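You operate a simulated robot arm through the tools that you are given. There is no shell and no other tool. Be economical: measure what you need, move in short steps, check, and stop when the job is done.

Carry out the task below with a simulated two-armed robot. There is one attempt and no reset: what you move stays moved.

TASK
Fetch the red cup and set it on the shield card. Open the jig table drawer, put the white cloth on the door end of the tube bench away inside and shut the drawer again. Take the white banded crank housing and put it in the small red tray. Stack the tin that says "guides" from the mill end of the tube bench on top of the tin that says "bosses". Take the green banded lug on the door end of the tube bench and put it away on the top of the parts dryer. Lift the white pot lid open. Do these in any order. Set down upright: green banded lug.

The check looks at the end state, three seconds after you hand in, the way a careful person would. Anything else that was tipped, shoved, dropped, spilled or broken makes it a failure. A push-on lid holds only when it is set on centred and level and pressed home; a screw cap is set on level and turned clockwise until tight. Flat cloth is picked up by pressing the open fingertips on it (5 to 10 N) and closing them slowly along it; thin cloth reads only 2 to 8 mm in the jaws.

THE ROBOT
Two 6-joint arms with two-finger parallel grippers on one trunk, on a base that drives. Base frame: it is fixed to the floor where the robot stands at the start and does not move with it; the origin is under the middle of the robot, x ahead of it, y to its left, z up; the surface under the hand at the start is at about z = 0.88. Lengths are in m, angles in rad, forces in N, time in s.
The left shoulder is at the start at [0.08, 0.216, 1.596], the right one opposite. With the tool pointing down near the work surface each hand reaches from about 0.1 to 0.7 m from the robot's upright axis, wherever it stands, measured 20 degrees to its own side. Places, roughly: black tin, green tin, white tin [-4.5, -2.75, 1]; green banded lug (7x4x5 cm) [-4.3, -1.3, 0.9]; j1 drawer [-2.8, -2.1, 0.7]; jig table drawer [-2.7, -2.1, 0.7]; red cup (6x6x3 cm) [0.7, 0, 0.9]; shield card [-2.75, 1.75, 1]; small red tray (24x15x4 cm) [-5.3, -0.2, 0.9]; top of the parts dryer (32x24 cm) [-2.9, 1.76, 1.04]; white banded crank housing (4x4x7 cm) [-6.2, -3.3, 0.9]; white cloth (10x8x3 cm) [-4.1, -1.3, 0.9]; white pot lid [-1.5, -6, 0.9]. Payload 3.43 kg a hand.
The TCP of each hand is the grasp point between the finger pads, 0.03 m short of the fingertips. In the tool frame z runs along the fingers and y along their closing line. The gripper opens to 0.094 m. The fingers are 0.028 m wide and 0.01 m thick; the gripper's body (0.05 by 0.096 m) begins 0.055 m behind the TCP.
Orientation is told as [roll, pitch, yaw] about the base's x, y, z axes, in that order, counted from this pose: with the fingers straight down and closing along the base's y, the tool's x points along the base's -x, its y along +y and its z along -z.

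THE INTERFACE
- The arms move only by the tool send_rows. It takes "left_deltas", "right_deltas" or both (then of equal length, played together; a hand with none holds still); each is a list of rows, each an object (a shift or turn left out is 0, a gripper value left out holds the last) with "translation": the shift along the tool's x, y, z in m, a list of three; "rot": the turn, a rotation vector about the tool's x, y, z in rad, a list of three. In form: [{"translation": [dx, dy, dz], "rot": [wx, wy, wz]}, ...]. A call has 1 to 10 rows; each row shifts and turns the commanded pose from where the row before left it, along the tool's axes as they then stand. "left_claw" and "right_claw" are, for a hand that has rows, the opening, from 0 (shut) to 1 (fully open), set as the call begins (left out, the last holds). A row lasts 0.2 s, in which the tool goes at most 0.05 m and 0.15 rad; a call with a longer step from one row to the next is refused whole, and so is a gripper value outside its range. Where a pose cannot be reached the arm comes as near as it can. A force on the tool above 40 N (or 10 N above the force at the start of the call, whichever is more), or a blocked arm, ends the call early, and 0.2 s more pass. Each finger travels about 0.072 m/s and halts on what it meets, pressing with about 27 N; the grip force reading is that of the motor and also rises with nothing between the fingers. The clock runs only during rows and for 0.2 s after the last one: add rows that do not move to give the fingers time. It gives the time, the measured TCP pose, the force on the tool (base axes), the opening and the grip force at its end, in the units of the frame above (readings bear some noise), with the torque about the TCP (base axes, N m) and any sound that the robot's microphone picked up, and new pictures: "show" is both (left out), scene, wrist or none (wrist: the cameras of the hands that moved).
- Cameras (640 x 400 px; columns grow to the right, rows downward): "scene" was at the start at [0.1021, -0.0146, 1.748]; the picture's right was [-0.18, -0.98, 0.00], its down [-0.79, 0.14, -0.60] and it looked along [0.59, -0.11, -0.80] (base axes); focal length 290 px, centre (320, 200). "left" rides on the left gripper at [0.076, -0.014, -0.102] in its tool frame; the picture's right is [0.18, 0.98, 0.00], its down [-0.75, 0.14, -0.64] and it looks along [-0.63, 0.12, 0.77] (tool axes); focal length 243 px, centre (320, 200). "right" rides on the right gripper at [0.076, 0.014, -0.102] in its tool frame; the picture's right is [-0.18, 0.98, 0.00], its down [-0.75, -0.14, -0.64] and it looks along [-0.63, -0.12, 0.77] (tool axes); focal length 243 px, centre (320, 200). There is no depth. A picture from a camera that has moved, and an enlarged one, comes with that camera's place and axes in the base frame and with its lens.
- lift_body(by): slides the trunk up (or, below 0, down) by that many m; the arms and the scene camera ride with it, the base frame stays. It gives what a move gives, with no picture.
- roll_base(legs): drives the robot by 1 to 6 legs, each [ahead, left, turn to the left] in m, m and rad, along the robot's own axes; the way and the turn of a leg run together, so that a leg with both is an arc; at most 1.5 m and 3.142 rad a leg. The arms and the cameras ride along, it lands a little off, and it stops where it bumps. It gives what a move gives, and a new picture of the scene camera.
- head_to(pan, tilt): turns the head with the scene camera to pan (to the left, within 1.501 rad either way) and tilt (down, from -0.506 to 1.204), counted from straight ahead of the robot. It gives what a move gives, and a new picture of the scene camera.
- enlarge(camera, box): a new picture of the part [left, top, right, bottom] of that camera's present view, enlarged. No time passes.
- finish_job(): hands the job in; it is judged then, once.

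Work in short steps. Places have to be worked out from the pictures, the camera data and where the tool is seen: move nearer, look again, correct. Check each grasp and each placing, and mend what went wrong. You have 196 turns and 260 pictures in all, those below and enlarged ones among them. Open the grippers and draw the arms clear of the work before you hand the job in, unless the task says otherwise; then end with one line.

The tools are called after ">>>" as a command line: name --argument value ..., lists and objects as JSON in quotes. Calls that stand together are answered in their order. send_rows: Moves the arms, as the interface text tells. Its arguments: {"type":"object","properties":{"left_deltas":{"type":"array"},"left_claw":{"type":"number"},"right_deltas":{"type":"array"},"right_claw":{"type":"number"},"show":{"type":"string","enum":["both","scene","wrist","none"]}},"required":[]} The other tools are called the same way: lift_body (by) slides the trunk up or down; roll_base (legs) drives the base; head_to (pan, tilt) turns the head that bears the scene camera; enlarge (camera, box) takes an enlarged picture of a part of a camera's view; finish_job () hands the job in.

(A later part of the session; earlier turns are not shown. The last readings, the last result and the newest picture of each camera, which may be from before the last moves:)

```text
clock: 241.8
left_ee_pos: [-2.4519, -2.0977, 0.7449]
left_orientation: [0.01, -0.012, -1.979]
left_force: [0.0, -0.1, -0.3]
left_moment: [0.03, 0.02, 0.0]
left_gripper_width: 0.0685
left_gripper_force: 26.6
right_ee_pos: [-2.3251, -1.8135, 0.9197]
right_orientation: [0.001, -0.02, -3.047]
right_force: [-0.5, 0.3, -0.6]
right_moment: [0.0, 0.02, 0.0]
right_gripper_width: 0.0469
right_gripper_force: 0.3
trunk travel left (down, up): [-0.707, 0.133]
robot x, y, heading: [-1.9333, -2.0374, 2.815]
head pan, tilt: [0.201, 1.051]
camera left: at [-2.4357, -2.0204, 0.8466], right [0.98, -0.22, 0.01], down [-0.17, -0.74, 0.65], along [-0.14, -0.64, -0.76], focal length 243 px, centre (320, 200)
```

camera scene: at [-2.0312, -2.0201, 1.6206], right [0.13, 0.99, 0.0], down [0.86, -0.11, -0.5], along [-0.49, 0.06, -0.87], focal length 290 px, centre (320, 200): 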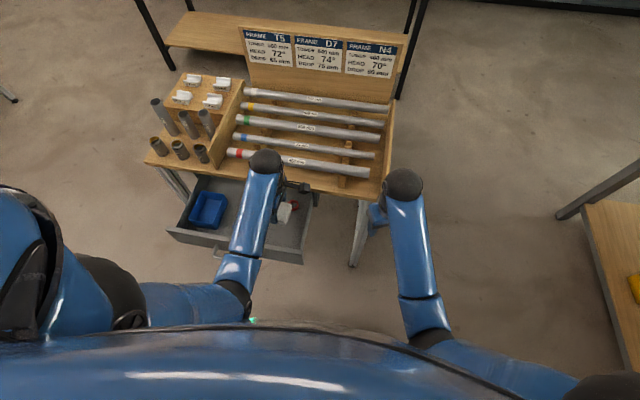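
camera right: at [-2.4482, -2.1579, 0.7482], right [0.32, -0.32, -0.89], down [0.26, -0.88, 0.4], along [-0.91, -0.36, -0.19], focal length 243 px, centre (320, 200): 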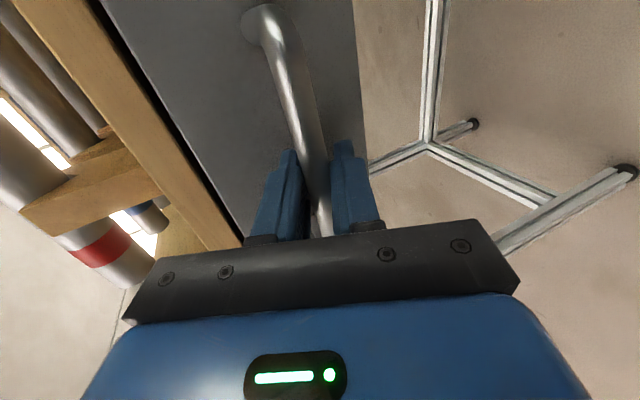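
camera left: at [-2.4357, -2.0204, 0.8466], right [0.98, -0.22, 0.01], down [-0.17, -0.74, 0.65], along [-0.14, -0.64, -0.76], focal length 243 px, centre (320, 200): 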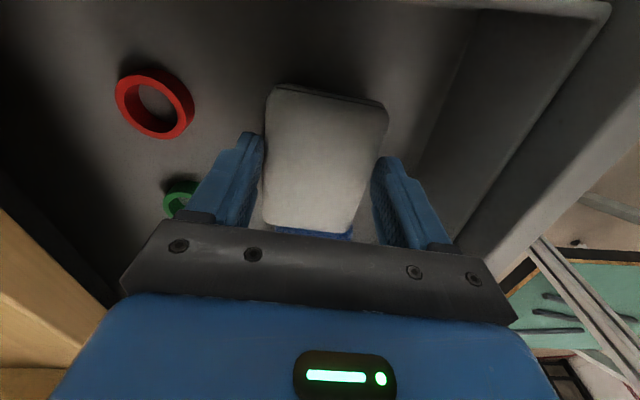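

Continue downward in small steps until contact.

>>> send_rows --left_deltas '[{"translation": [0, 0, 0.008]}, {"translation": [0, 0, 0.008]}, {"translation": [0, 0, 0.006]}]' --show "none"

>>> send_rows --left_deltas '[{"translation": [0, 0, 0.005]}, {"translation": [0, 0, 0.005]}]' --show "wrist"

```text
clock: 242.6
left_ee_pos: [-2.4512, -2.0978, 0.7277]
left_orientation: [0.002, -0.016, -1.979]
left_force: [-0.6, -2.0, 34.5]
left_moment: [-0.06, 0.05, 0.04]
left_gripper_width: 0.0697
left_gripper_force: 26.9
right_ee_pos: [-2.3214, -1.8145, 0.9207]
right_orientation: [-0.001, -0.026, -3.044]
right_force: [0.7, 0.3, -0.5]
right_moment: [0.02, 0.03, 0.01]
right_gripper_width: 0.0473
right_gripper_force: 0.0
trunk travel left (down, up): [-0.707, 0.133]
robot x, y, heading: [-1.9317, -2.0392, 2.814]
head pan, tilt: [0.201, 1.051]
```

```text
clock: 243.2
left_ee_pos: [-2.45, -2.0976, 0.7156]
left_orientation: [0.006, -0.014, -1.979]
left_force: [0.2, 0.0, 33.6]
left_moment: [0.01, 0.1, 0.03]
left_gripper_width: 0.0694
left_gripper_force: 26.9
right_ee_pos: [-2.3225, -1.8136, 0.9213]
right_orientation: [0.0, -0.026, -3.045]
right_force: [0.1, 0.5, 0.9]
right_moment: [0.02, 0.0, -0.04]
right_gripper_width: 0.047
right_gripper_force: 0.0
trunk travel left (down, up): [-0.707, 0.133]
robot x, y, heading: [-1.9326, -2.039, 2.815]
head pan, tilt: [0.201, 1.051]
camera left: at [-2.4333, -2.0206, 0.8172], right [0.98, -0.22, 0.0], down [-0.17, -0.74, 0.65], along [-0.14, -0.64, -0.76], focal length 243 px, centre (320, 200)
```

left: 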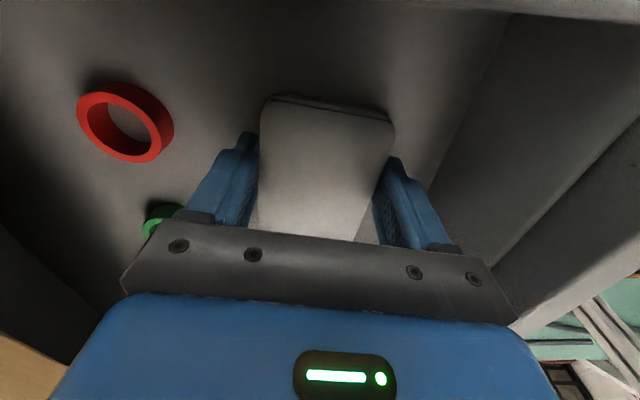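

Cloth is on the drawer floor. Open and lift.

>>> send_rows --left_deltas '[{"translation": [0, 0, -0.006]}, {}, {}]' --left_claw 0.95 --show "none"

>>> send_rows --left_deltas '[{"translation": [0, 0, -0.03]}, {"translation": [0, 0, -0.04]}, {"translation": [0, 0, -0.04]}, {"translation": [0, 0, -0.03]}]' --show "wrist"

```text
clock: 243.9
left_ee_pos: [-2.4504, -2.0981, 0.7193]
left_orientation: [0.011, -0.012, -1.979]
left_force: [-0.4, 0.7, -0.2]
left_moment: [-0.03, 0.04, 0.02]
left_gripper_width: 0.0892
left_gripper_force: 0.0
right_ee_pos: [-2.3248, -1.8141, 0.9202]
right_orientation: [0.0, -0.023, -3.047]
right_force: [-0.7, -0.4, 0.8]
right_moment: [-0.01, 0.0, 0.0]
right_gripper_width: 0.0469
right_gripper_force: 0.1
trunk travel left (down, up): [-0.707, 0.133]
robot x, y, heading: [-1.9348, -2.0345, 2.814]
head pan, tilt: [0.201, 1.051]
```

```text
clock: 244.9
left_ee_pos: [-2.4513, -2.0967, 0.8594]
left_orientation: [0.012, -0.013, -1.98]
left_force: [0.2, -0.3, 0.3]
left_moment: [0.03, -0.01, -0.02]
left_gripper_width: 0.0892
left_gripper_force: 0.1
right_ee_pos: [-2.3256, -1.8151, 0.9205]
right_orientation: [-0.001, -0.023, -3.047]
right_force: [0.2, 0.2, -0.8]
right_moment: [0.03, -0.01, 0.01]
right_gripper_width: 0.0472
right_gripper_force: 0.0
trunk travel left (down, up): [-0.707, 0.133]
robot x, y, heading: [-1.9352, -2.0367, 2.813]
head pan, tilt: [0.201, 1.051]
camera left: at [-2.4355, -2.0187, 0.9616], right [0.98, -0.22, 0.01], down [-0.17, -0.74, 0.65], along [-0.14, -0.64, -0.76], focal length 243 px, centre (320, 200)
```

left: 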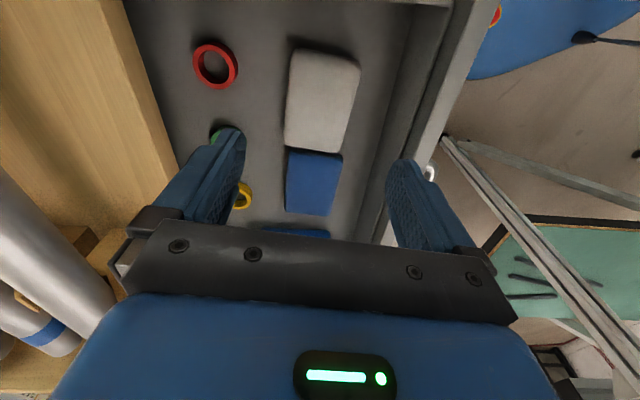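

Cloth lies inside beside the blue one. Now to shut: back the base 0.28 m so the left hand hangs in front of the drawer, lower it, close the fingers and tilt them forward for pushing.

>>> roll_base --legs '[[-0.28, 0, 0]]'

>>> send_rows --left_deltas '[{"translation": [-0.01, 0.0, 0.03]}, {"translation": [-0.01, 0, 0.03]}, {"translation": [-0.01, 0, 0.03]}, {"translation": [-0.005, 0, 0.03]}, {"rot": [0.15, 0, 0]}, {"rot": [0.15, 0, 0]}, {"rot": [0.15, 0, 0]}, {"rot": [0.15, 0, 0]}, {"rot": [0.15, 0, 0]}, {"rot": [0.15, 0, 0]}]' --left_claw 0 --show "both"

```text
clock: 246.9
left_ee_pos: [-2.1882, -2.1857, 0.8581]
left_orientation: [0.013, -0.013, -1.979]
left_force: [-0.5, 0.0, 0.5]
left_moment: [0.03, 0.01, -0.02]
left_gripper_width: 0.0893
left_gripper_force: 0.0
right_ee_pos: [-2.0614, -1.9055, 0.9204]
right_orientation: [0.001, -0.02, -3.046]
right_force: [-1.0, -0.2, -1.1]
right_moment: [0.0, 0.0, 0.0]
right_gripper_width: 0.0471
right_gripper_force: 0.1
trunk travel left (down, up): [-0.707, 0.133]
robot x, y, heading: [-1.6693, -2.1249, 2.812]
head pan, tilt: [0.201, 1.051]
camera scene: at [-1.7668, -2.1101, 1.6206], right [0.13, 0.99, 0.0], down [0.86, -0.11, -0.49], along [-0.49, 0.06, -0.87], focal length 290 px, centre (320, 200)
```

scene: 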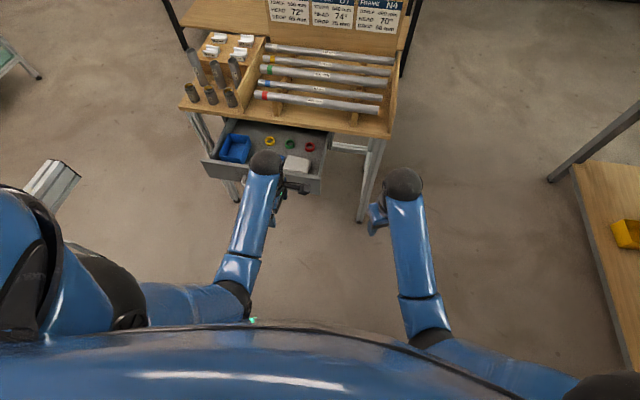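

```text
clock: 249.1
left_ee_pos: [-2.2014, -2.2197, 0.7418]
left_orientation: [-0.888, -0.012, -1.978]
left_force: [-0.5, -0.1, 0.2]
left_moment: [0.04, -0.02, 0.01]
left_gripper_width: 0.0
left_gripper_force: 27.2
right_ee_pos: [-2.0607, -1.9046, 0.9195]
right_orientation: [-0.001, -0.021, -3.044]
right_force: [0.5, -0.4, 0.6]
right_moment: [0.02, -0.01, 0.02]
right_gripper_width: 0.0474
right_gripper_force: 0.0
trunk travel left (down, up): [-0.707, 0.133]
robot x, y, heading: [-1.6662, -2.1279, 2.809]
head pan, tilt: [0.201, 1.051]
camera scene: at [-1.7641, -2.1111, 1.6209], right [0.13, 0.99, 0.0], down [0.86, -0.11, -0.5], along [-0.49, 0.06, -0.87], focal length 290 px, centre (320, 200)
camera left: at [-2.106, -2.1774, 0.8152], right [0.64, -0.09, -0.77], down [0.24, -0.92, 0.3], along [-0.73, -0.38, -0.57], focal length 243 px, centre (320, 200)
```

scene: 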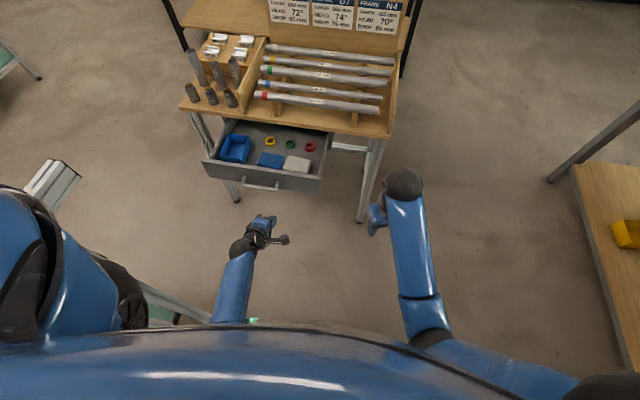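
left: 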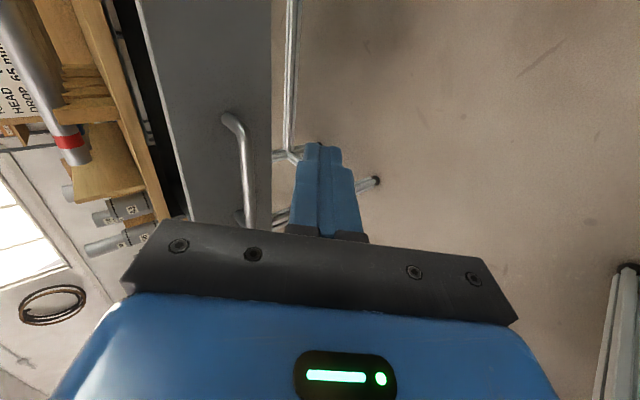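

Drive forward 0.2 m so the fingertips meet the drawer front (beside the handle) and begin to push.

>>> send_rows --left_deltas '[{"translation": [0, 0.0155, 0.0126]}]' --show "none"

>>> roll_base --legs '[[0.2, 0, 0]]'

```text
clock: 249.5
left_ee_pos: [-2.2017, -2.2205, 0.7209]
left_orientation: [-0.89, -0.013, -1.979]
left_force: [-0.1, 0.1, 0.2]
left_moment: [0.0, 0.03, -0.03]
left_gripper_width: 0.0001
left_gripper_force: 27.1
right_ee_pos: [-2.0611, -1.9052, 0.9196]
right_orientation: [-0.001, -0.022, -3.047]
right_force: [-0.1, 0.5, 0.2]
right_moment: [-0.02, -0.02, 0.07]
right_gripper_width: 0.0467
right_gripper_force: 0.0
trunk travel left (down, up): [-0.707, 0.133]
robot x, y, heading: [-1.6715, -2.1262, 2.813]
head pan, tilt: [0.201, 1.051]
```

```text
clock: 251.1
left_ee_pos: [-2.3853, -2.1572, 0.7208]
left_orientation: [-0.894, -0.013, -1.978]
left_force: [0.8, -0.6, 0.4]
left_moment: [0.01, 0.0, 0.03]
left_gripper_width: 0.0
left_gripper_force: 27.6
right_ee_pos: [-2.2459, -1.8424, 0.9218]
right_orientation: [-0.002, -0.023, -3.044]
right_force: [-0.5, -0.2, 0.1]
right_moment: [0.0, 0.0, 0.0]
right_gripper_width: 0.0469
right_gripper_force: 0.1
trunk travel left (down, up): [-0.707, 0.133]
robot x, y, heading: [-1.8542, -2.0657, 2.819]
head pan, tilt: [0.201, 1.051]
camera scene: at [-1.9474, -2.0488, 1.6212], right [0.13, 0.99, 0.0], down [0.86, -0.11, -0.5], along [-0.5, 0.06, -0.87], focal length 290 px, centre (320, 200)
```

scene: 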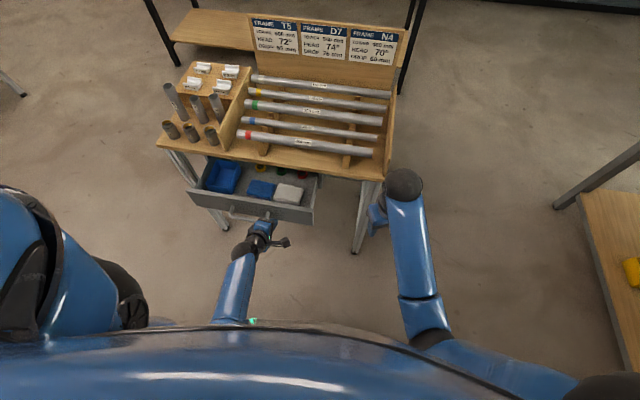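

It's pushing the drawer already with little force. Drive 0.1 m further, then push with the arm.

>>> roll_base --legs '[[0.1, 0, 0]]'

>>> send_rows --left_deltas '[{"translation": [0, -0.0126, 0.0155]}, {"translation": [0, -0.0126, 0.0155]}, {"translation": [0, -0.0126, 0.0155]}, {"translation": [0, -0.0126, 0.0155]}]' --show "scene"

```text
clock: 252.2
left_ee_pos: [-2.4781, -2.126, 0.7219]
left_orientation: [-0.892, -0.011, -1.977]
left_force: [0.4, -0.1, 0.9]
left_moment: [0.01, -0.01, 0.0]
left_gripper_width: 0.0
left_gripper_force: 27.1
right_ee_pos: [-2.3376, -1.8116, 0.9226]
right_orientation: [-0.002, -0.024, -3.045]
right_force: [0.4, -1.0, 0.5]
right_moment: [0.02, 0.0, -0.02]
right_gripper_width: 0.047
right_gripper_force: 0.0
trunk travel left (down, up): [-0.707, 0.133]
robot x, y, heading: [-1.9471, -2.0313, 2.819]
head pan, tilt: [0.201, 1.051]
camera scene: at [-2.0384, -2.0181, 1.6214], right [0.13, 0.99, 0.0], down [0.86, -0.11, -0.5], along [-0.5, 0.06, -0.87], focal length 290 px, centre (320, 200)
```

scene: 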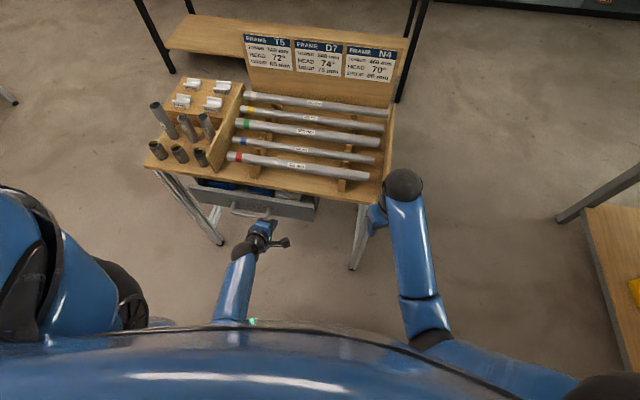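

```text
clock: 253.2
left_ee_pos: [-2.5441, -2.0981, 0.7198]
left_orientation: [-0.887, -0.013, -1.974]
left_force: [0.8, -0.7, -0.2]
left_moment: [0.0, 0.0, 0.02]
left_gripper_width: 0.0
left_gripper_force: 27.6
right_ee_pos: [-2.3368, -1.8111, 0.9209]
right_orientation: [-0.001, -0.024, -3.044]
right_force: [-0.4, 0.8, 0.6]
right_moment: [-0.01, 0.03, 0.01]
right_gripper_width: 0.0468
right_gripper_force: 0.1
trunk travel left (down, up): [-0.707, 0.133]
robot x, y, heading: [-1.9482, -2.0345, 2.817]
head pan, tilt: [0.201, 1.051]
stopped in row 4 (left hand): the force on the tool passed its limit at 78 N (the readings are from after the stop); the commanded pose is now the measured one
camera scene: at [-2.0396, -2.0167, 1.621], right [0.12, 0.99, 0.0], down [0.86, -0.11, -0.5], along [-0.5, 0.06, -0.87], focal length 290 px, centre (320, 200)
```

scene: 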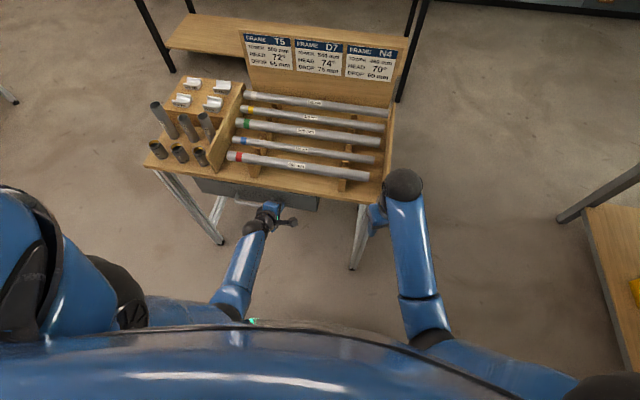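

Firm stop: the drawer should be shut. Back off and verify.

>>> roll_base --legs '[[-0.2, 0, 0]]'

>>> enlarge --camera "left" --box '[0, 0, 640, 400]'

```text
clock: 254.8
left_ee_pos: [-2.361, -2.161, 0.7168]
left_orientation: [-0.883, -0.008, -1.975]
left_force: [0.1, 1.1, -0.4]
left_moment: [-0.05, -0.01, 0.02]
left_gripper_width: 0.0
left_gripper_force: 26.8
right_ee_pos: [-2.156, -1.8732, 0.9183]
right_orientation: [0.001, -0.019, -3.042]
right_force: [-0.4, 0.7, -0.3]
right_moment: [0.01, -0.05, 0.05]
right_gripper_width: 0.0472
right_gripper_force: 0.0
trunk travel left (down, up): [-0.707, 0.133]
robot x, y, heading: [-1.7642, -2.1003, 2.821]
head pan, tilt: [0.201, 1.051]
camera scene: at [-1.8618, -2.0779, 1.6205], right [0.12, 0.99, 0.0], down [0.86, -0.11, -0.49], along [-0.49, 0.06, -0.87], focal length 290 px, centre (320, 200)
```

scene: 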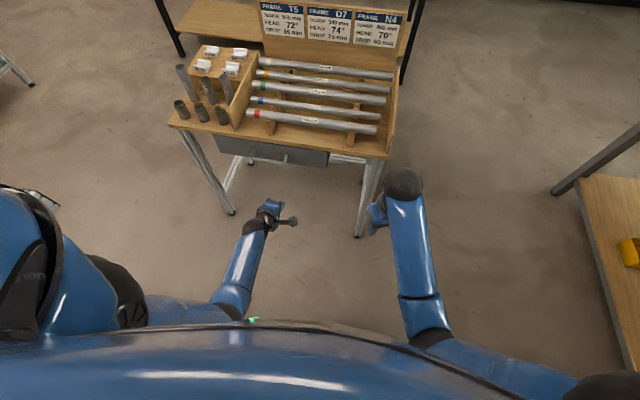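

```text
1.00 times, centred on (320, 200) of left (not enlarged: the box is as wide or as high as the picture)
camera zoom: at [-2.2668, -2.1173, 0.7925], right [0.64, -0.08, -0.76], down [0.24, -0.92, 0.31], along [-0.73, -0.38, -0.57], focal length 243 px, centre (320, 200)
```

zoom: 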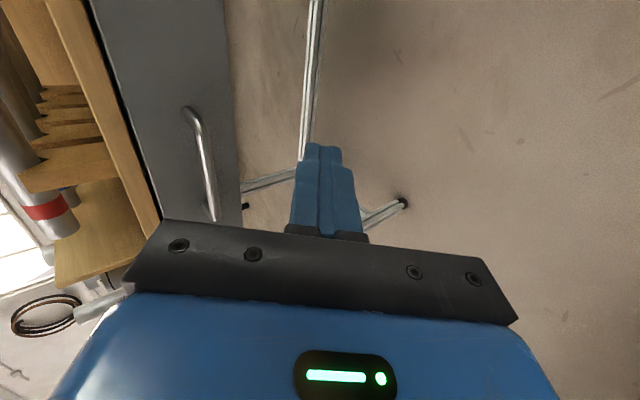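

Drawer is shut. Straighten and open the left hand, raise the trunk, and drive round the stand toward the tube bench aisle.

>>> send_rows --left_deltas '[{"rot": [-0.148, 0, 0]}, {"rot": [-0.148, 0, 0]}, {"rot": [-0.148, 0, 0]}, {"rot": [-0.148, 0, 0]}, {"rot": [-0.148, 0, 0]}, {"rot": [-0.148, 0, 0]}]' --left_claw 1 --show "none"

>>> lift_body --by 0.13

>>> roll_base --legs '[[0, -0.8, 0], [1.3, 0, 0], [0.45, 0, 0], [0, 0, 1.57]]'

>>> head_to --pan 0 --tilt 0.45

```text
clock: 256.2
left_ee_pos: [-2.3591, -2.1608, 0.7181]
left_orientation: [0.007, -0.01, -1.973]
left_force: [0.1, -0.3, 0.1]
left_moment: [0.03, -0.01, 0.02]
left_gripper_width: 0.0939
left_gripper_force: 0.0
right_ee_pos: [-2.1545, -1.8743, 0.9203]
right_orientation: [-0.001, -0.021, -3.043]
right_force: [-0.3, -0.7, 0.0]
right_moment: [0.02, 0.02, 0.0]
right_gripper_width: 0.0469
right_gripper_force: 0.1
trunk travel left (down, up): [-0.707, 0.133]
robot x, y, heading: [-1.7601, -2.0973, 2.82]
head pan, tilt: [0.201, 1.051]
```

```text
clock: 257.8
left_ee_pos: [-2.3603, -2.1607, 0.8486]
left_orientation: [0.002, -0.011, -1.974]
left_force: [0.6, 0.2, -0.4]
left_moment: [-0.02, 0.01, -0.02]
left_gripper_width: 0.094
left_gripper_force: 0.0
right_ee_pos: [-2.1542, -1.8731, 1.0498]
right_orientation: [0.0, -0.022, -3.043]
right_force: [0.1, 0.2, 0.2]
right_moment: [-0.01, -0.02, -0.01]
right_gripper_width: 0.0472
right_gripper_force: 0.0
trunk travel left (down, up): [-0.837, 0.003]
robot x, y, heading: [-1.7607, -2.0967, 2.813]
head pan, tilt: [0.201, 1.051]
```

```text
clock: 274.3
left_ee_pos: [-3.0904, -1.395, 0.8494]
left_orientation: [0.002, -0.01, -0.38]
left_force: [-0.5, -0.3, 0.2]
left_moment: [0.01, -0.01, 0.0]
left_gripper_width: 0.094
left_gripper_force: 0.2
right_ee_pos: [-3.3804, -1.1974, 1.0491]
right_orientation: [-0.002, -0.022, -1.449]
right_force: [0.4, -0.1, -0.1]
right_moment: [0.01, -0.02, -0.01]
right_gripper_width: 0.0471
right_gripper_force: 0.1
trunk travel left (down, up): [-0.837, 0.003]
robot x, y, heading: [-3.171, -0.8011, -1.871]
head pan, tilt: [0.201, 1.051]
camera scene: at [-3.1854, -0.896, 1.7508], right [-0.99, 0.1, 0.0], down [0.09, 0.86, -0.5], along [-0.05, -0.49, -0.87], focal length 290 px, centre (320, 200)
```

scene: 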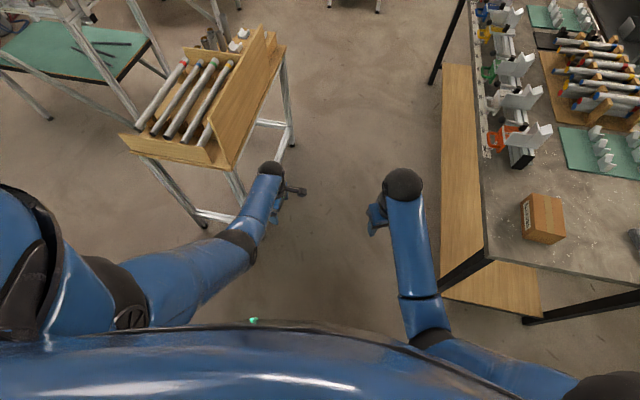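

```text
clock: 275.3
left_ee_pos: [-3.0907, -1.3952, 0.8499]
left_orientation: [0.002, -0.011, -0.38]
left_force: [0.2, -0.6, -0.4]
left_moment: [0.03, 0.02, -0.01]
left_gripper_width: 0.0938
left_gripper_force: 0.1
right_ee_pos: [-3.3819, -1.1981, 1.0502]
right_orientation: [-0.001, -0.021, -1.448]
right_force: [-0.7, 1.2, -0.2]
right_moment: [0.01, -0.01, 0.04]
right_gripper_width: 0.0469
right_gripper_force: 0.2
trunk travel left (down, up): [-0.837, 0.003]
robot x, y, heading: [-3.1655, -0.8014, -1.873]
head pan, tilt: [0.0, 0.45]
camera scene: at [-3.2055, -0.9179, 1.7998], right [-0.95, 0.3, 0.0], down [0.13, 0.42, -0.9], along [-0.27, -0.86, -0.44], focal length 290 px, centre (320, 200)
```

scene: 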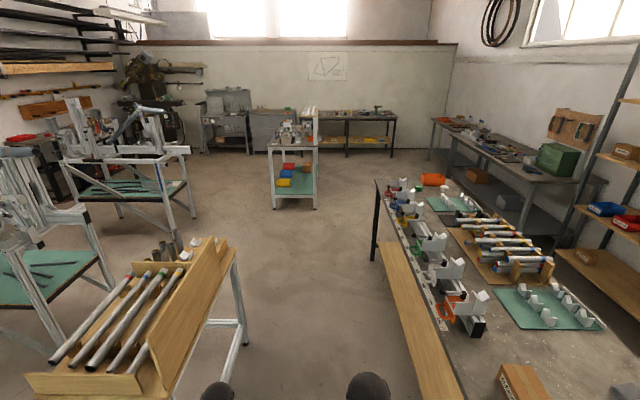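

Zoom toward the mill end of the tube bench, and the back wall where the pot should be.

>>> enlarge --camera "scene" --box '[370, 150, 490, 225]'

>>> enlarge --camera "scene" --box '[100, 60, 420, 210]'

```text
5.33 times, centred on (430, 188) of scene
camera zoom: at [-3.2055, -0.9179, 1.7998], right [-0.95, 0.3, 0.0], down [0.13, 0.42, -0.9], along [-0.27, -0.86, -0.44], focal length 1545 px, centre (-267, 267)
```

zoom: 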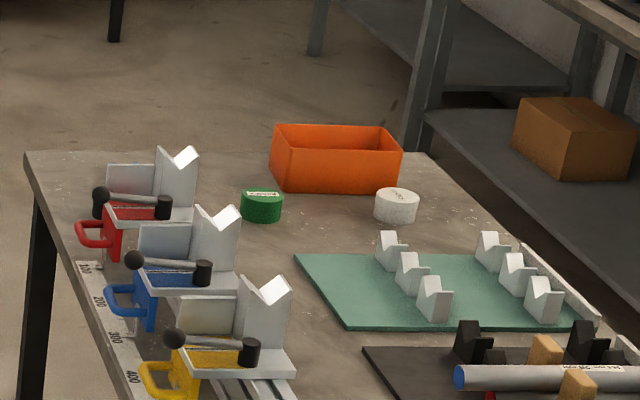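

```text
2.00 times, centred on (260, 135) of scene
camera zoom: at [-3.2055, -0.9179, 1.7998], right [-0.95, 0.3, 0.0], down [0.13, 0.42, -0.9], along [-0.27, -0.86, -0.44], focal length 580 px, centre (440, 330)
```

zoom: 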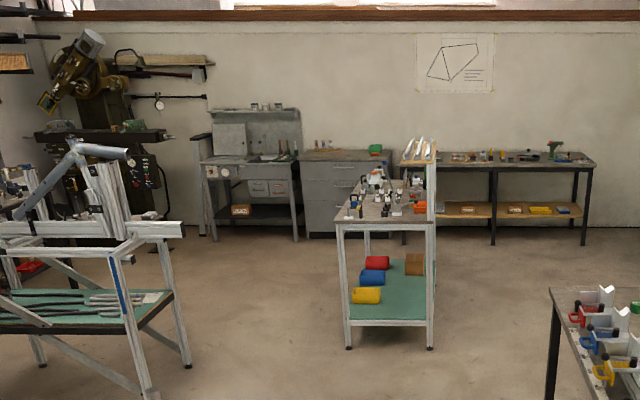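

Tins (green, white, maybe a black one hidden) stand near the mill end. Drive down the aisle, round the mill end, and turn to face it.

>>> roll_base --legs '[[0, 0, -0.02], [1.45, 0, 0], [1.4, 0, 0], [0, -0.75, 0]]'

```text
clock: 293.1
left_ee_pos: [-4.6683, -3.8993, 0.8481]
left_orientation: [0.001, -0.009, -0.37]
left_force: [0.2, 1.0, -0.3]
left_moment: [0.0, 0.02, -0.02]
left_gripper_width: 0.0939
left_gripper_force: 0.0
right_ee_pos: [-4.9603, -3.7037, 1.0492]
right_orientation: [0.0, -0.022, -1.437]
right_force: [0.0, -0.1, 0.0]
right_moment: [-0.01, 0.01, -0.04]
right_gripper_width: 0.0471
right_gripper_force: 0.1
trunk travel left (down, up): [-0.837, 0.003]
robot x, y, heading: [-4.7532, -3.3023, -1.864]
head pan, tilt: [0.0, 0.45]
camera scene: at [-4.7872, -3.4229, 1.7998], right [-0.96, 0.29, 0.0], down [0.12, 0.42, -0.9], along [-0.26, -0.86, -0.44], focal length 290 px, centre (320, 200)
```

scene: 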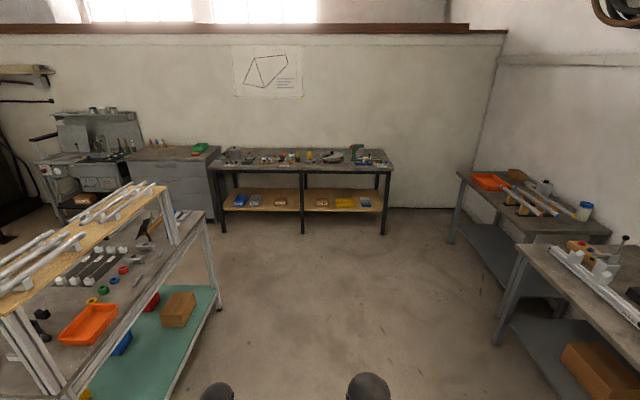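

Move 0.35 m on for clearance, turn around to face the mill end, and look at the tins.

>>> roll_base --legs '[[0.35, 0, 0], [0, 0, 3.12]]'

>>> head_to --pan 0 --tilt 0.7

>>> enlarge --camera "scene" --box '[200, 100, 440, 250]'

```text
clock: 302.8
left_ee_pos: [-4.942, -3.0433, 0.8498]
left_orientation: [0.002, -0.01, 2.78]
left_force: [-0.1, 0.0, 0.2]
left_moment: [0.04, 0.0, 0.02]
left_gripper_width: 0.0943
left_gripper_force: 0.1
right_ee_pos: [-4.6472, -3.2354, 1.0492]
right_orientation: [0.0, -0.023, 1.71]
right_force: [0.2, -0.3, -0.2]
right_moment: [0.01, -0.05, 0.01]
right_gripper_width: 0.0468
right_gripper_force: 0.1
trunk travel left (down, up): [-0.837, 0.003]
robot x, y, heading: [-4.8539, -3.6375, 1.284]
head pan, tilt: [0.0, 0.45]
camera scene: at [-4.8198, -3.5217, 1.7998], right [0.96, -0.28, 0.0], down [-0.12, -0.42, -0.9], along [0.25, 0.86, -0.44], focal length 290 px, centre (320, 200)
```

scene: 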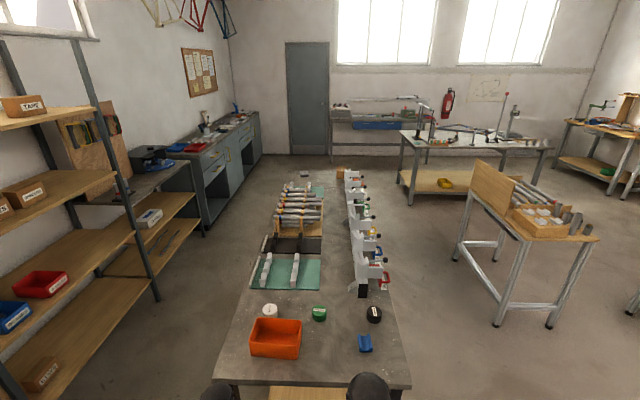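

```text
clock: 303.5
left_ee_pos: [-4.9428, -3.0438, 0.8491]
left_orientation: [0.002, -0.01, 2.78]
left_force: [0.7, -0.5, -0.5]
left_moment: [0.02, 0.0, 0.0]
left_gripper_width: 0.094
left_gripper_force: 0.1
right_ee_pos: [-4.6471, -3.2356, 1.0494]
right_orientation: [0.0, -0.023, 1.711]
right_force: [-0.8, -0.3, -0.1]
right_moment: [-0.02, 0.01, 0.02]
right_gripper_width: 0.0472
right_gripper_force: 0.1
trunk travel left (down, up): [-0.837, 0.003]
robot x, y, heading: [-4.8525, -3.638, 1.288]
head pan, tilt: [0.0, 0.7]
camera scene: at [-4.8219, -3.5283, 1.7777], right [0.96, -0.28, 0.0], down [-0.18, -0.62, -0.77], along [0.21, 0.73, -0.64], focal length 290 px, centre (320, 200)
```

scene: 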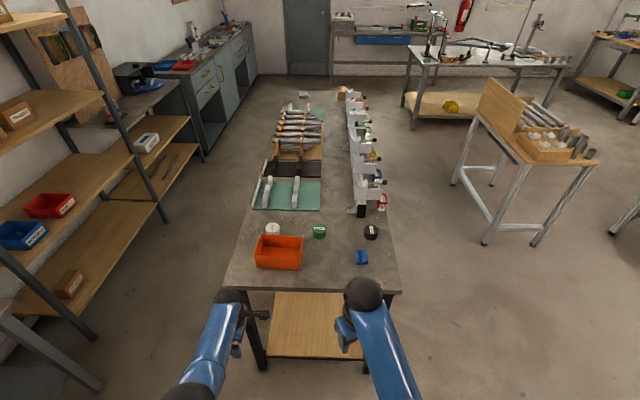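

```text
2.67 times, centred on (320, 175) of scene
camera zoom: at [-4.8219, -3.5283, 1.7777], right [0.96, -0.28, 0.0], down [-0.18, -0.62, -0.77], along [0.21, 0.73, -0.64], focal length 773 px, centre (320, 267)
```

zoom: 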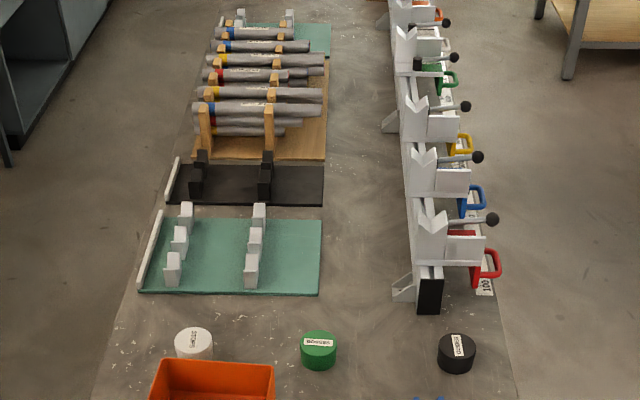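

Three tins: white, green, black. Zoom to read labels.

>>> enlarge --camera "scene" --box '[300, 215, 396, 275]'

>>> enlarge --camera "scene" --box '[256, 215, 304, 245]'

```text
6.67 times, centred on (348, 245) of scene
camera zoom: at [-4.8219, -3.5283, 1.7777], right [0.96, -0.28, 0.0], down [-0.18, -0.62, -0.77], along [0.21, 0.73, -0.64], focal length 1932 px, centre (133, -100)
```

zoom: 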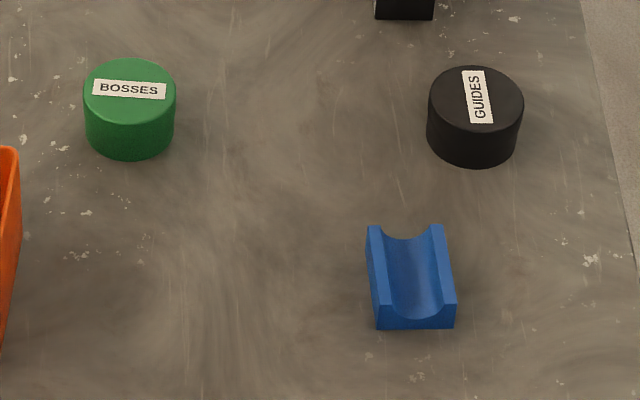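

```text
13.33 times, centred on (280, 230) of scene
camera zoom: at [-4.8219, -3.5283, 1.7777], right [0.96, -0.28, 0.0], down [-0.18, -0.62, -0.77], along [0.21, 0.73, -0.64], focal length 3863 px, centre (853, -200)
```

zoom: 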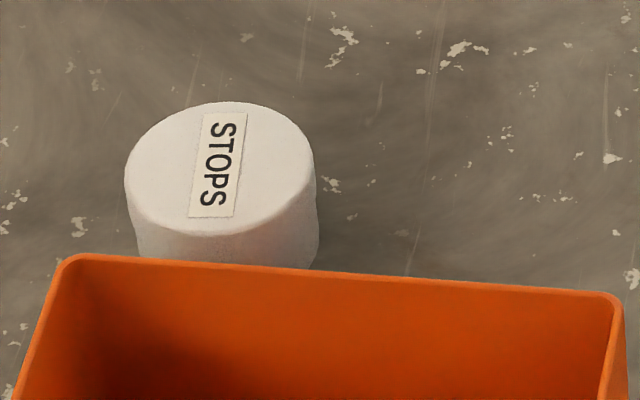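

GUIDES is the black tin at ≈(-4.388,-2.788), BOSSES the green at ≈(-4.594,-2.727). Raise the left hand, square and open the right hand, then approach.

>>> send_rows --left_deltas '[{"translation": [0, 0, -0.045]}, {"translation": [0, 0, -0.045]}, {"translation": [0, 0, -0.045]}, {"translation": [0, 0, -0.045]}]' --right_deltas '[{"rot": [0, 0, 0.14]}, {"rot": [0, 0, 0.14]}, {"rot": [0, 0, 0.14]}, {}]' --right_claw 1 --show "none"

>>> roll_base --legs '[[0, 0, -0.035], [0.4, 0.1, 0]]'

```text
clock: 304.5
left_ee_pos: [-4.9415, -3.0448, 1.029]
left_orientation: [0.003, -0.01, 2.78]
left_force: [0.6, -0.7, 0.2]
left_moment: [-0.03, 0.02, 0.0]
left_gripper_width: 0.0941
left_gripper_force: 0.1
right_ee_pos: [-4.6467, -3.2361, 1.0489]
right_orientation: [0.009, -0.021, 1.291]
right_force: [1.4, -0.4, 0.1]
right_moment: [0.0, 0.01, 0.0]
right_gripper_width: 0.0942
right_gripper_force: 0.0
trunk travel left (down, up): [-0.837, 0.003]
robot x, y, heading: [-4.8524, -3.6343, 1.286]
head pan, tilt: [0.0, 0.7]
```

```text
clock: 307.4
left_ee_pos: [-4.8922, -2.6371, 1.0309]
left_orientation: [0.0, -0.014, 2.742]
left_force: [0.0, -1.0, -0.3]
left_moment: [-0.01, -0.01, -0.04]
left_gripper_width: 0.094
left_gripper_force: 0.0
right_ee_pos: [-4.6053, -2.8385, 1.0502]
right_orientation: [0.008, -0.022, 1.255]
right_force: [0.4, -0.8, 0.0]
right_moment: [0.02, -0.01, 0.01]
right_gripper_width: 0.0939
right_gripper_force: 0.1
trunk travel left (down, up): [-0.837, 0.003]
robot x, y, heading: [-4.8225, -3.2295, 1.251]
head pan, tilt: [0.0, 0.7]
camera scene: at [-4.7907, -3.1267, 1.778], right [0.95, -0.31, 0.0], down [-0.2, -0.61, -0.77], along [0.24, 0.73, -0.64], focal length 290 px, centre (320, 200)
```

scene: 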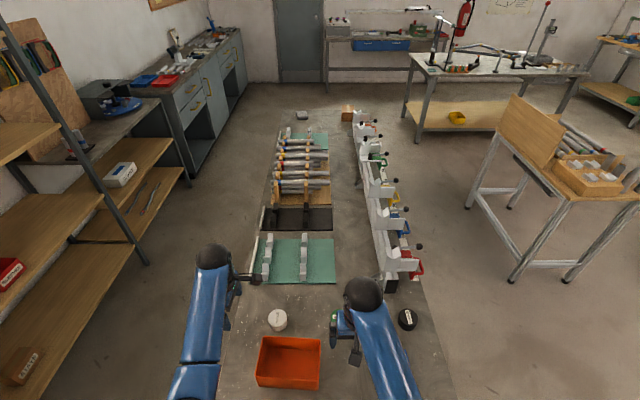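

Move the right hand above the black tin and check with its camera.

>>> send_rows --right_deltas '[{"translation": [-0.024, -0.0374, 0]}, {"translation": [-0.024, -0.0374, 0]}, {"translation": [-0.024, -0.0374, 0]}, {"translation": [-0.024, -0.0374, 0]}, {"translation": [-0.024, -0.0374, 0]}, {"translation": [0, 0, 0.03]}]' --show "wrist"

```text
clock: 308.9
left_ee_pos: [-4.8924, -2.634, 1.0311]
left_orientation: [0.003, -0.009, 2.746]
left_force: [-1.1, -0.8, 0.8]
left_moment: [0.0, 0.01, 0.0]
left_gripper_width: 0.0941
left_gripper_force: 0.0
right_ee_pos: [-4.3897, -2.7815, 1.0198]
right_orientation: [0.008, -0.021, 1.255]
right_force: [-0.1, -0.1, 0.0]
right_moment: [0.01, 0.01, 0.0]
right_gripper_width: 0.0938
right_gripper_force: 0.1
trunk travel left (down, up): [-0.837, 0.003]
robot x, y, heading: [-4.8257, -3.2334, 1.249]
head pan, tilt: [0.0, 0.7]
camera right: at [-4.4261, -2.8519, 1.1221], right [-0.88, 0.48, 0.01], down [0.37, 0.66, 0.66], along [0.31, 0.58, -0.75], focal length 243 px, centre (320, 200)
```

right: 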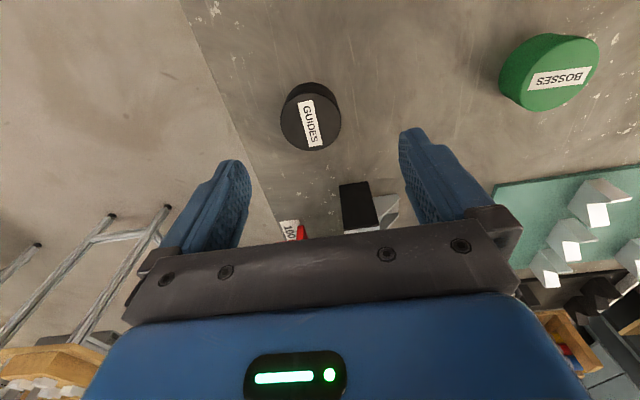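

Tin centre at (-4.377,-2.778). Centre and descend.

>>> send_rows --right_deltas '[{"translation": [-0.0073, -0.011, 0.02]}, {"translation": [0, 0, 0.04]}, {"translation": [0, 0, 0.03]}]' --show "wrist"

```text
clock: 309.6
left_ee_pos: [-4.8917, -2.6349, 1.0304]
left_orientation: [0.0, -0.01, 2.743]
left_force: [0.5, -0.4, -0.9]
left_moment: [0.03, -0.01, 0.02]
left_gripper_width: 0.094
left_gripper_force: 0.1
right_ee_pos: [-4.3785, -2.776, 0.9312]
right_orientation: [0.01, -0.021, 1.255]
right_force: [-0.7, 0.6, -0.2]
right_moment: [0.04, -0.03, 0.0]
right_gripper_width: 0.0942
right_gripper_force: 0.0
trunk travel left (down, up): [-0.837, 0.003]
robot x, y, heading: [-4.8265, -3.2309, 1.252]
head pan, tilt: [0.0, 0.7]
camera right: at [-4.4147, -2.8451, 1.0331], right [-0.88, 0.48, 0.01], down [0.37, 0.66, 0.66], along [0.31, 0.58, -0.75], focal length 243 px, centre (320, 200)
```

right: 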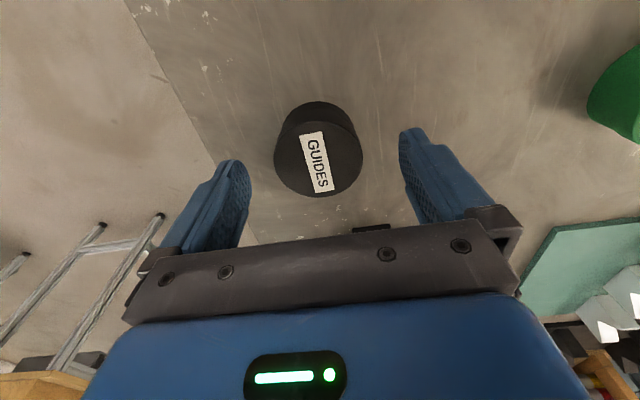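

Descend 13 mm more and close.

>>> send_rows --right_deltas '[{"translation": [0, 0, 0.011]}, {}]' --show "none"

>>> send_rows --right_deltas '[{}, {}, {}, {}]' --right_claw 0.35 --show "wrist"

```text
clock: 310.2
left_ee_pos: [-4.8919, -2.6354, 1.0308]
left_orientation: [0.002, -0.011, 2.745]
left_force: [-0.6, 0.3, -0.2]
left_moment: [0.02, -0.02, 0.01]
left_gripper_width: 0.0937
left_gripper_force: 0.1
right_ee_pos: [-4.3779, -2.7749, 0.9197]
right_orientation: [0.009, -0.02, 1.254]
right_force: [0.1, -0.4, 0.5]
right_moment: [-0.01, 0.0, -0.02]
right_gripper_width: 0.094
right_gripper_force: 0.0
trunk travel left (down, up): [-0.837, 0.003]
robot x, y, heading: [-4.8255, -3.2325, 1.249]
head pan, tilt: [0.0, 0.7]
```

```text
clock: 311.2
left_ee_pos: [-4.8925, -2.6348, 1.0291]
left_orientation: [0.002, -0.012, 2.743]
left_force: [0.1, 0.2, 0.3]
left_moment: [0.0, 0.0, 0.01]
left_gripper_width: 0.0941
left_gripper_force: 0.0
right_ee_pos: [-4.3779, -2.7745, 0.9199]
right_orientation: [0.009, -0.022, 1.256]
right_force: [-0.2, 0.6, 1.0]
right_moment: [0.04, -0.01, -0.03]
right_gripper_width: 0.0571
right_gripper_force: 27.2
trunk travel left (down, up): [-0.837, 0.003]
robot x, y, heading: [-4.8268, -3.2331, 1.251]
head pan, tilt: [0.0, 0.7]
camera right: at [-4.4149, -2.8449, 1.0219], right [-0.88, 0.48, 0.01], down [0.37, 0.66, 0.66], along [0.31, 0.58, -0.75], focal length 243 px, centre (320, 200)
```

right: 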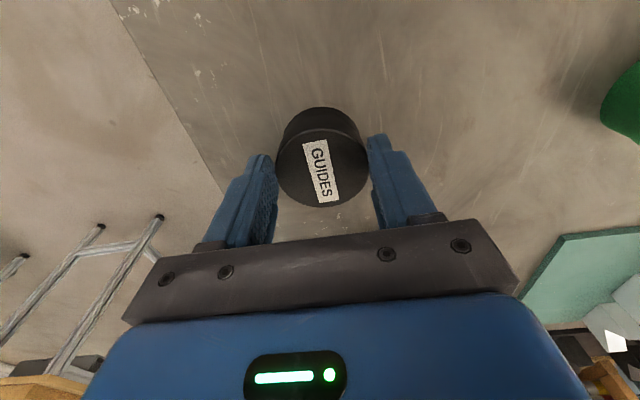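

Gripped at 57 mm. Lift and carry toward the green tin.

>>> send_rows --right_deltas '[{"translation": [0, 0, -0.035]}, {"translation": [0, 0, -0.035]}, {"translation": [0, 0, -0.035]}, {"translation": [0.004, 0.041, 0]}, {"translation": [0.004, 0.041, 0]}, {"translation": [0.004, 0.041, 0]}, {"translation": [0.004, 0.041, 0]}]' --show "wrist"

```text
clock: 312.9
left_ee_pos: [-4.8916, -2.6341, 1.0296]
left_orientation: [0.0, -0.011, 2.744]
left_force: [-0.3, 0.2, 0.5]
left_moment: [0.0, 0.01, 0.05]
left_gripper_width: 0.0939
left_gripper_force: 0.0
right_ee_pos: [-4.5397, -2.7406, 1.0259]
right_orientation: [0.007, -0.018, 1.253]
right_force: [0.3, -0.8, -2.1]
right_moment: [-0.02, 0.0, 0.0]
right_gripper_width: 0.057
right_gripper_force: 26.9
trunk travel left (down, up): [-0.837, 0.003]
robot x, y, heading: [-4.8307, -3.2318, 1.253]
head pan, tilt: [0.0, 0.7]
camera right: at [-4.5768, -2.8107, 1.1279], right [-0.88, 0.48, 0.01], down [0.37, 0.66, 0.66], along [0.31, 0.58, -0.76], focal length 243 px, centre (320, 200)
```

right: 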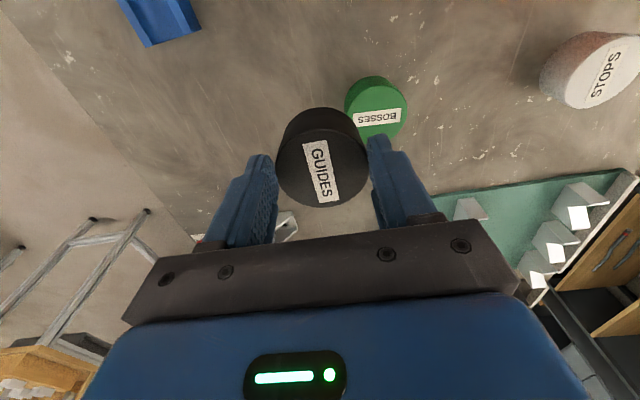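

Green tin top at (-4.5836,-2.715); target TCP (-4.583,-2.712). Move there and lower to just above.

>>> send_rows --right_deltas '[{"translation": [-0.007, 0.025, 0]}, {"translation": [-0.0067, 0.025, 0]}, {"translation": [0, 0, 0.02]}, {}]' --show "both"

>>> enlarge --camera "scene" --box '[290, 280, 386, 340]'

```text
clock: 313.9
left_ee_pos: [-4.8913, -2.6345, 1.0302]
left_orientation: [0.002, -0.011, 2.744]
left_force: [0.3, 0.5, 0.3]
left_moment: [-0.01, 0.01, 0.02]
left_gripper_width: 0.0939
left_gripper_force: 0.1
right_ee_pos: [-4.5813, -2.7136, 1.0067]
right_orientation: [0.008, -0.019, 1.254]
right_force: [-0.3, 0.2, -1.5]
right_moment: [-0.03, -0.01, -0.01]
right_gripper_width: 0.0572
right_gripper_force: 26.6
trunk travel left (down, up): [-0.837, 0.003]
robot x, y, heading: [-4.8226, -3.2336, 1.25]
head pan, tilt: [0.0, 0.7]
camera scene: at [-4.7892, -3.123, 1.7777], right [0.95, -0.31, 0.0], down [-0.2, -0.61, -0.76], along [0.24, 0.73, -0.64], focal length 290 px, centre (320, 200)
camera right: at [-4.6178, -2.7833, 1.108], right [-0.88, 0.48, 0.01], down [0.37, 0.66, 0.66], along [0.31, 0.58, -0.75], focal length 243 px, centre (320, 200)
```

scene: 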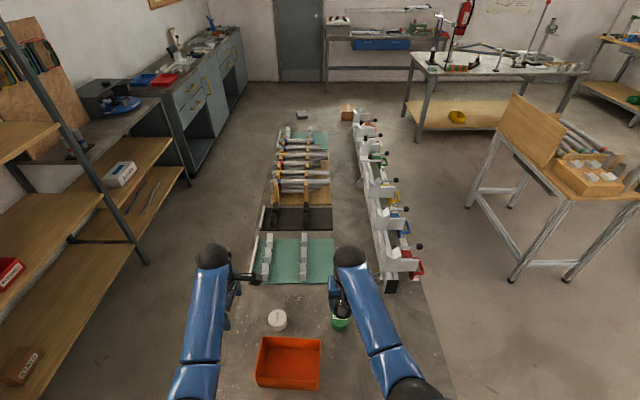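
right: 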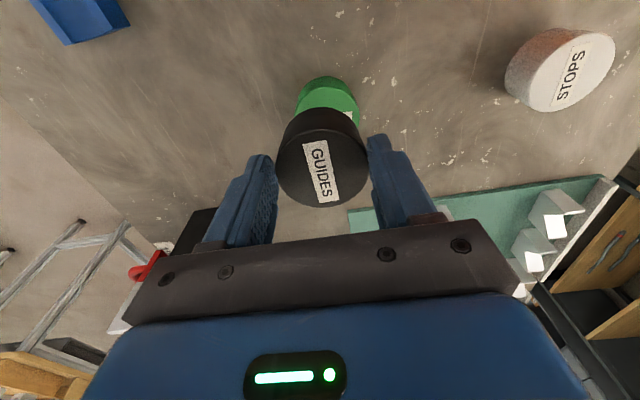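

```text
6.67 times, centred on (338, 310) of scene
camera zoom: at [-4.7892, -3.123, 1.7777], right [0.95, -0.31, 0.0], down [-0.2, -0.61, -0.76], along [0.24, 0.73, -0.64], focal length 1932 px, centre (200, -533)
```

zoom: 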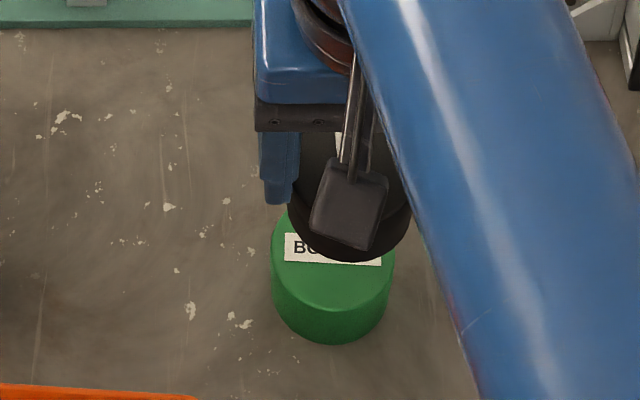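

Both views suggest ~5 mm more toward tool +y. Apply it and lower to near contact.

>>> send_rows --right_deltas '[{"translation": [0, 0.005, 0.015]}, {"translation": [0, 0, 0.015]}, {}]' --show "wrist"

>>> enlarge --camera "scene" --box '[290, 280, 386, 340]'

```text
clock: 314.6
left_ee_pos: [-4.8903, -2.6336, 1.03]
left_orientation: [0.0, -0.011, 2.745]
left_force: [-0.2, -0.2, 0.3]
left_moment: [0.02, 0.0, 0.01]
left_gripper_width: 0.0941
left_gripper_force: 0.1
right_ee_pos: [-4.5875, -2.7103, 0.9771]
right_orientation: [0.01, -0.021, 1.254]
right_force: [0.2, -0.1, -1.5]
right_moment: [0.02, 0.0, 0.03]
right_gripper_width: 0.0569
right_gripper_force: 27.4
trunk travel left (down, up): [-0.837, 0.003]
robot x, y, heading: [-4.8267, -3.2293, 1.245]
head pan, tilt: [0.0, 0.7]
camera right: at [-4.6236, -2.7804, 1.0783], right [-0.88, 0.48, 0.01], down [0.37, 0.66, 0.66], along [0.31, 0.58, -0.75], focal length 243 px, centre (320, 200)
```

right: 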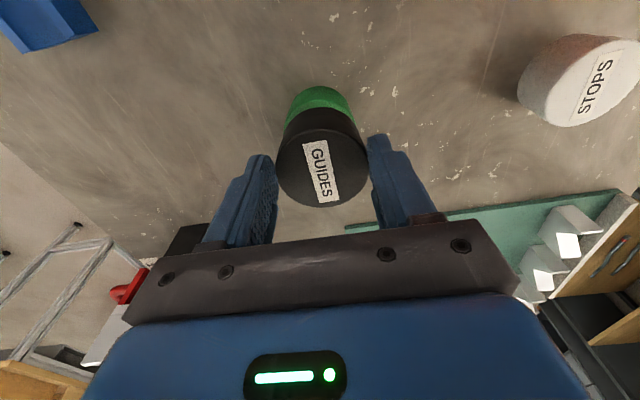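

```text
6.67 times, centred on (338, 310) of scene
camera zoom: at [-4.7901, -3.1225, 1.7777], right [0.95, -0.31, 0.0], down [-0.2, -0.61, -0.76], along [0.24, 0.73, -0.64], focal length 1932 px, centre (200, -533)
```

zoom: 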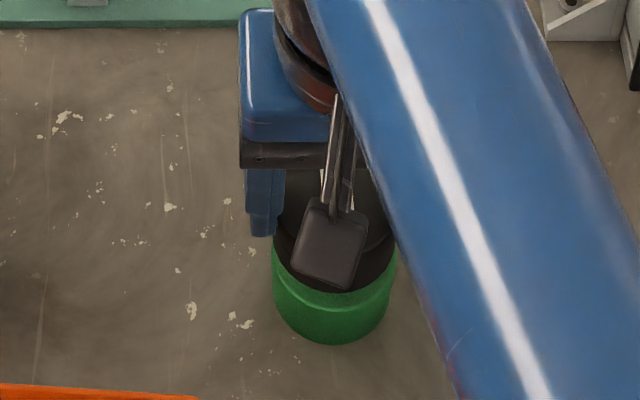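

Aligned. Lower to contact.

>>> send_rows --right_deltas '[{"translation": [0, 0, 0.012]}, {"translation": [0, 0, 0.003]}, {}]' --show "none"

>>> send_rows --right_deltas '[{"translation": [0, 0, 0.003]}, {}]' --show "none"

```text
clock: 315.4
left_ee_pos: [-4.8921, -2.6352, 1.0304]
left_orientation: [0.002, -0.012, 2.743]
left_force: [0.3, -0.2, -0.5]
left_moment: [0.01, -0.03, 0.02]
left_gripper_width: 0.0943
left_gripper_force: 0.1
right_ee_pos: [-4.5862, -2.7098, 0.9608]
right_orientation: [0.009, -0.019, 1.255]
right_force: [0.9, 0.0, -2.1]
right_moment: [0.03, -0.02, 0.03]
right_gripper_width: 0.0571
right_gripper_force: 27.1
trunk travel left (down, up): [-0.837, 0.003]
robot x, y, heading: [-4.8217, -3.2327, 1.254]
head pan, tilt: [0.0, 0.7]
```

```text
clock: 316.1
left_ee_pos: [-4.8921, -2.6347, 1.0303]
left_orientation: [0.002, -0.011, 2.742]
left_force: [0.4, -0.6, 0.6]
left_moment: [0.01, -0.02, -0.01]
left_gripper_width: 0.0942
left_gripper_force: 0.1
right_ee_pos: [-4.5871, -2.7099, 0.959]
right_orientation: [0.008, -0.019, 1.256]
right_force: [0.3, 0.2, -2.3]
right_moment: [-0.04, 0.03, 0.0]
right_gripper_width: 0.0572
right_gripper_force: 27.1
trunk travel left (down, up): [-0.837, 0.003]
robot x, y, heading: [-4.824, -3.2315, 1.252]
head pan, tilt: [0.0, 0.7]
```

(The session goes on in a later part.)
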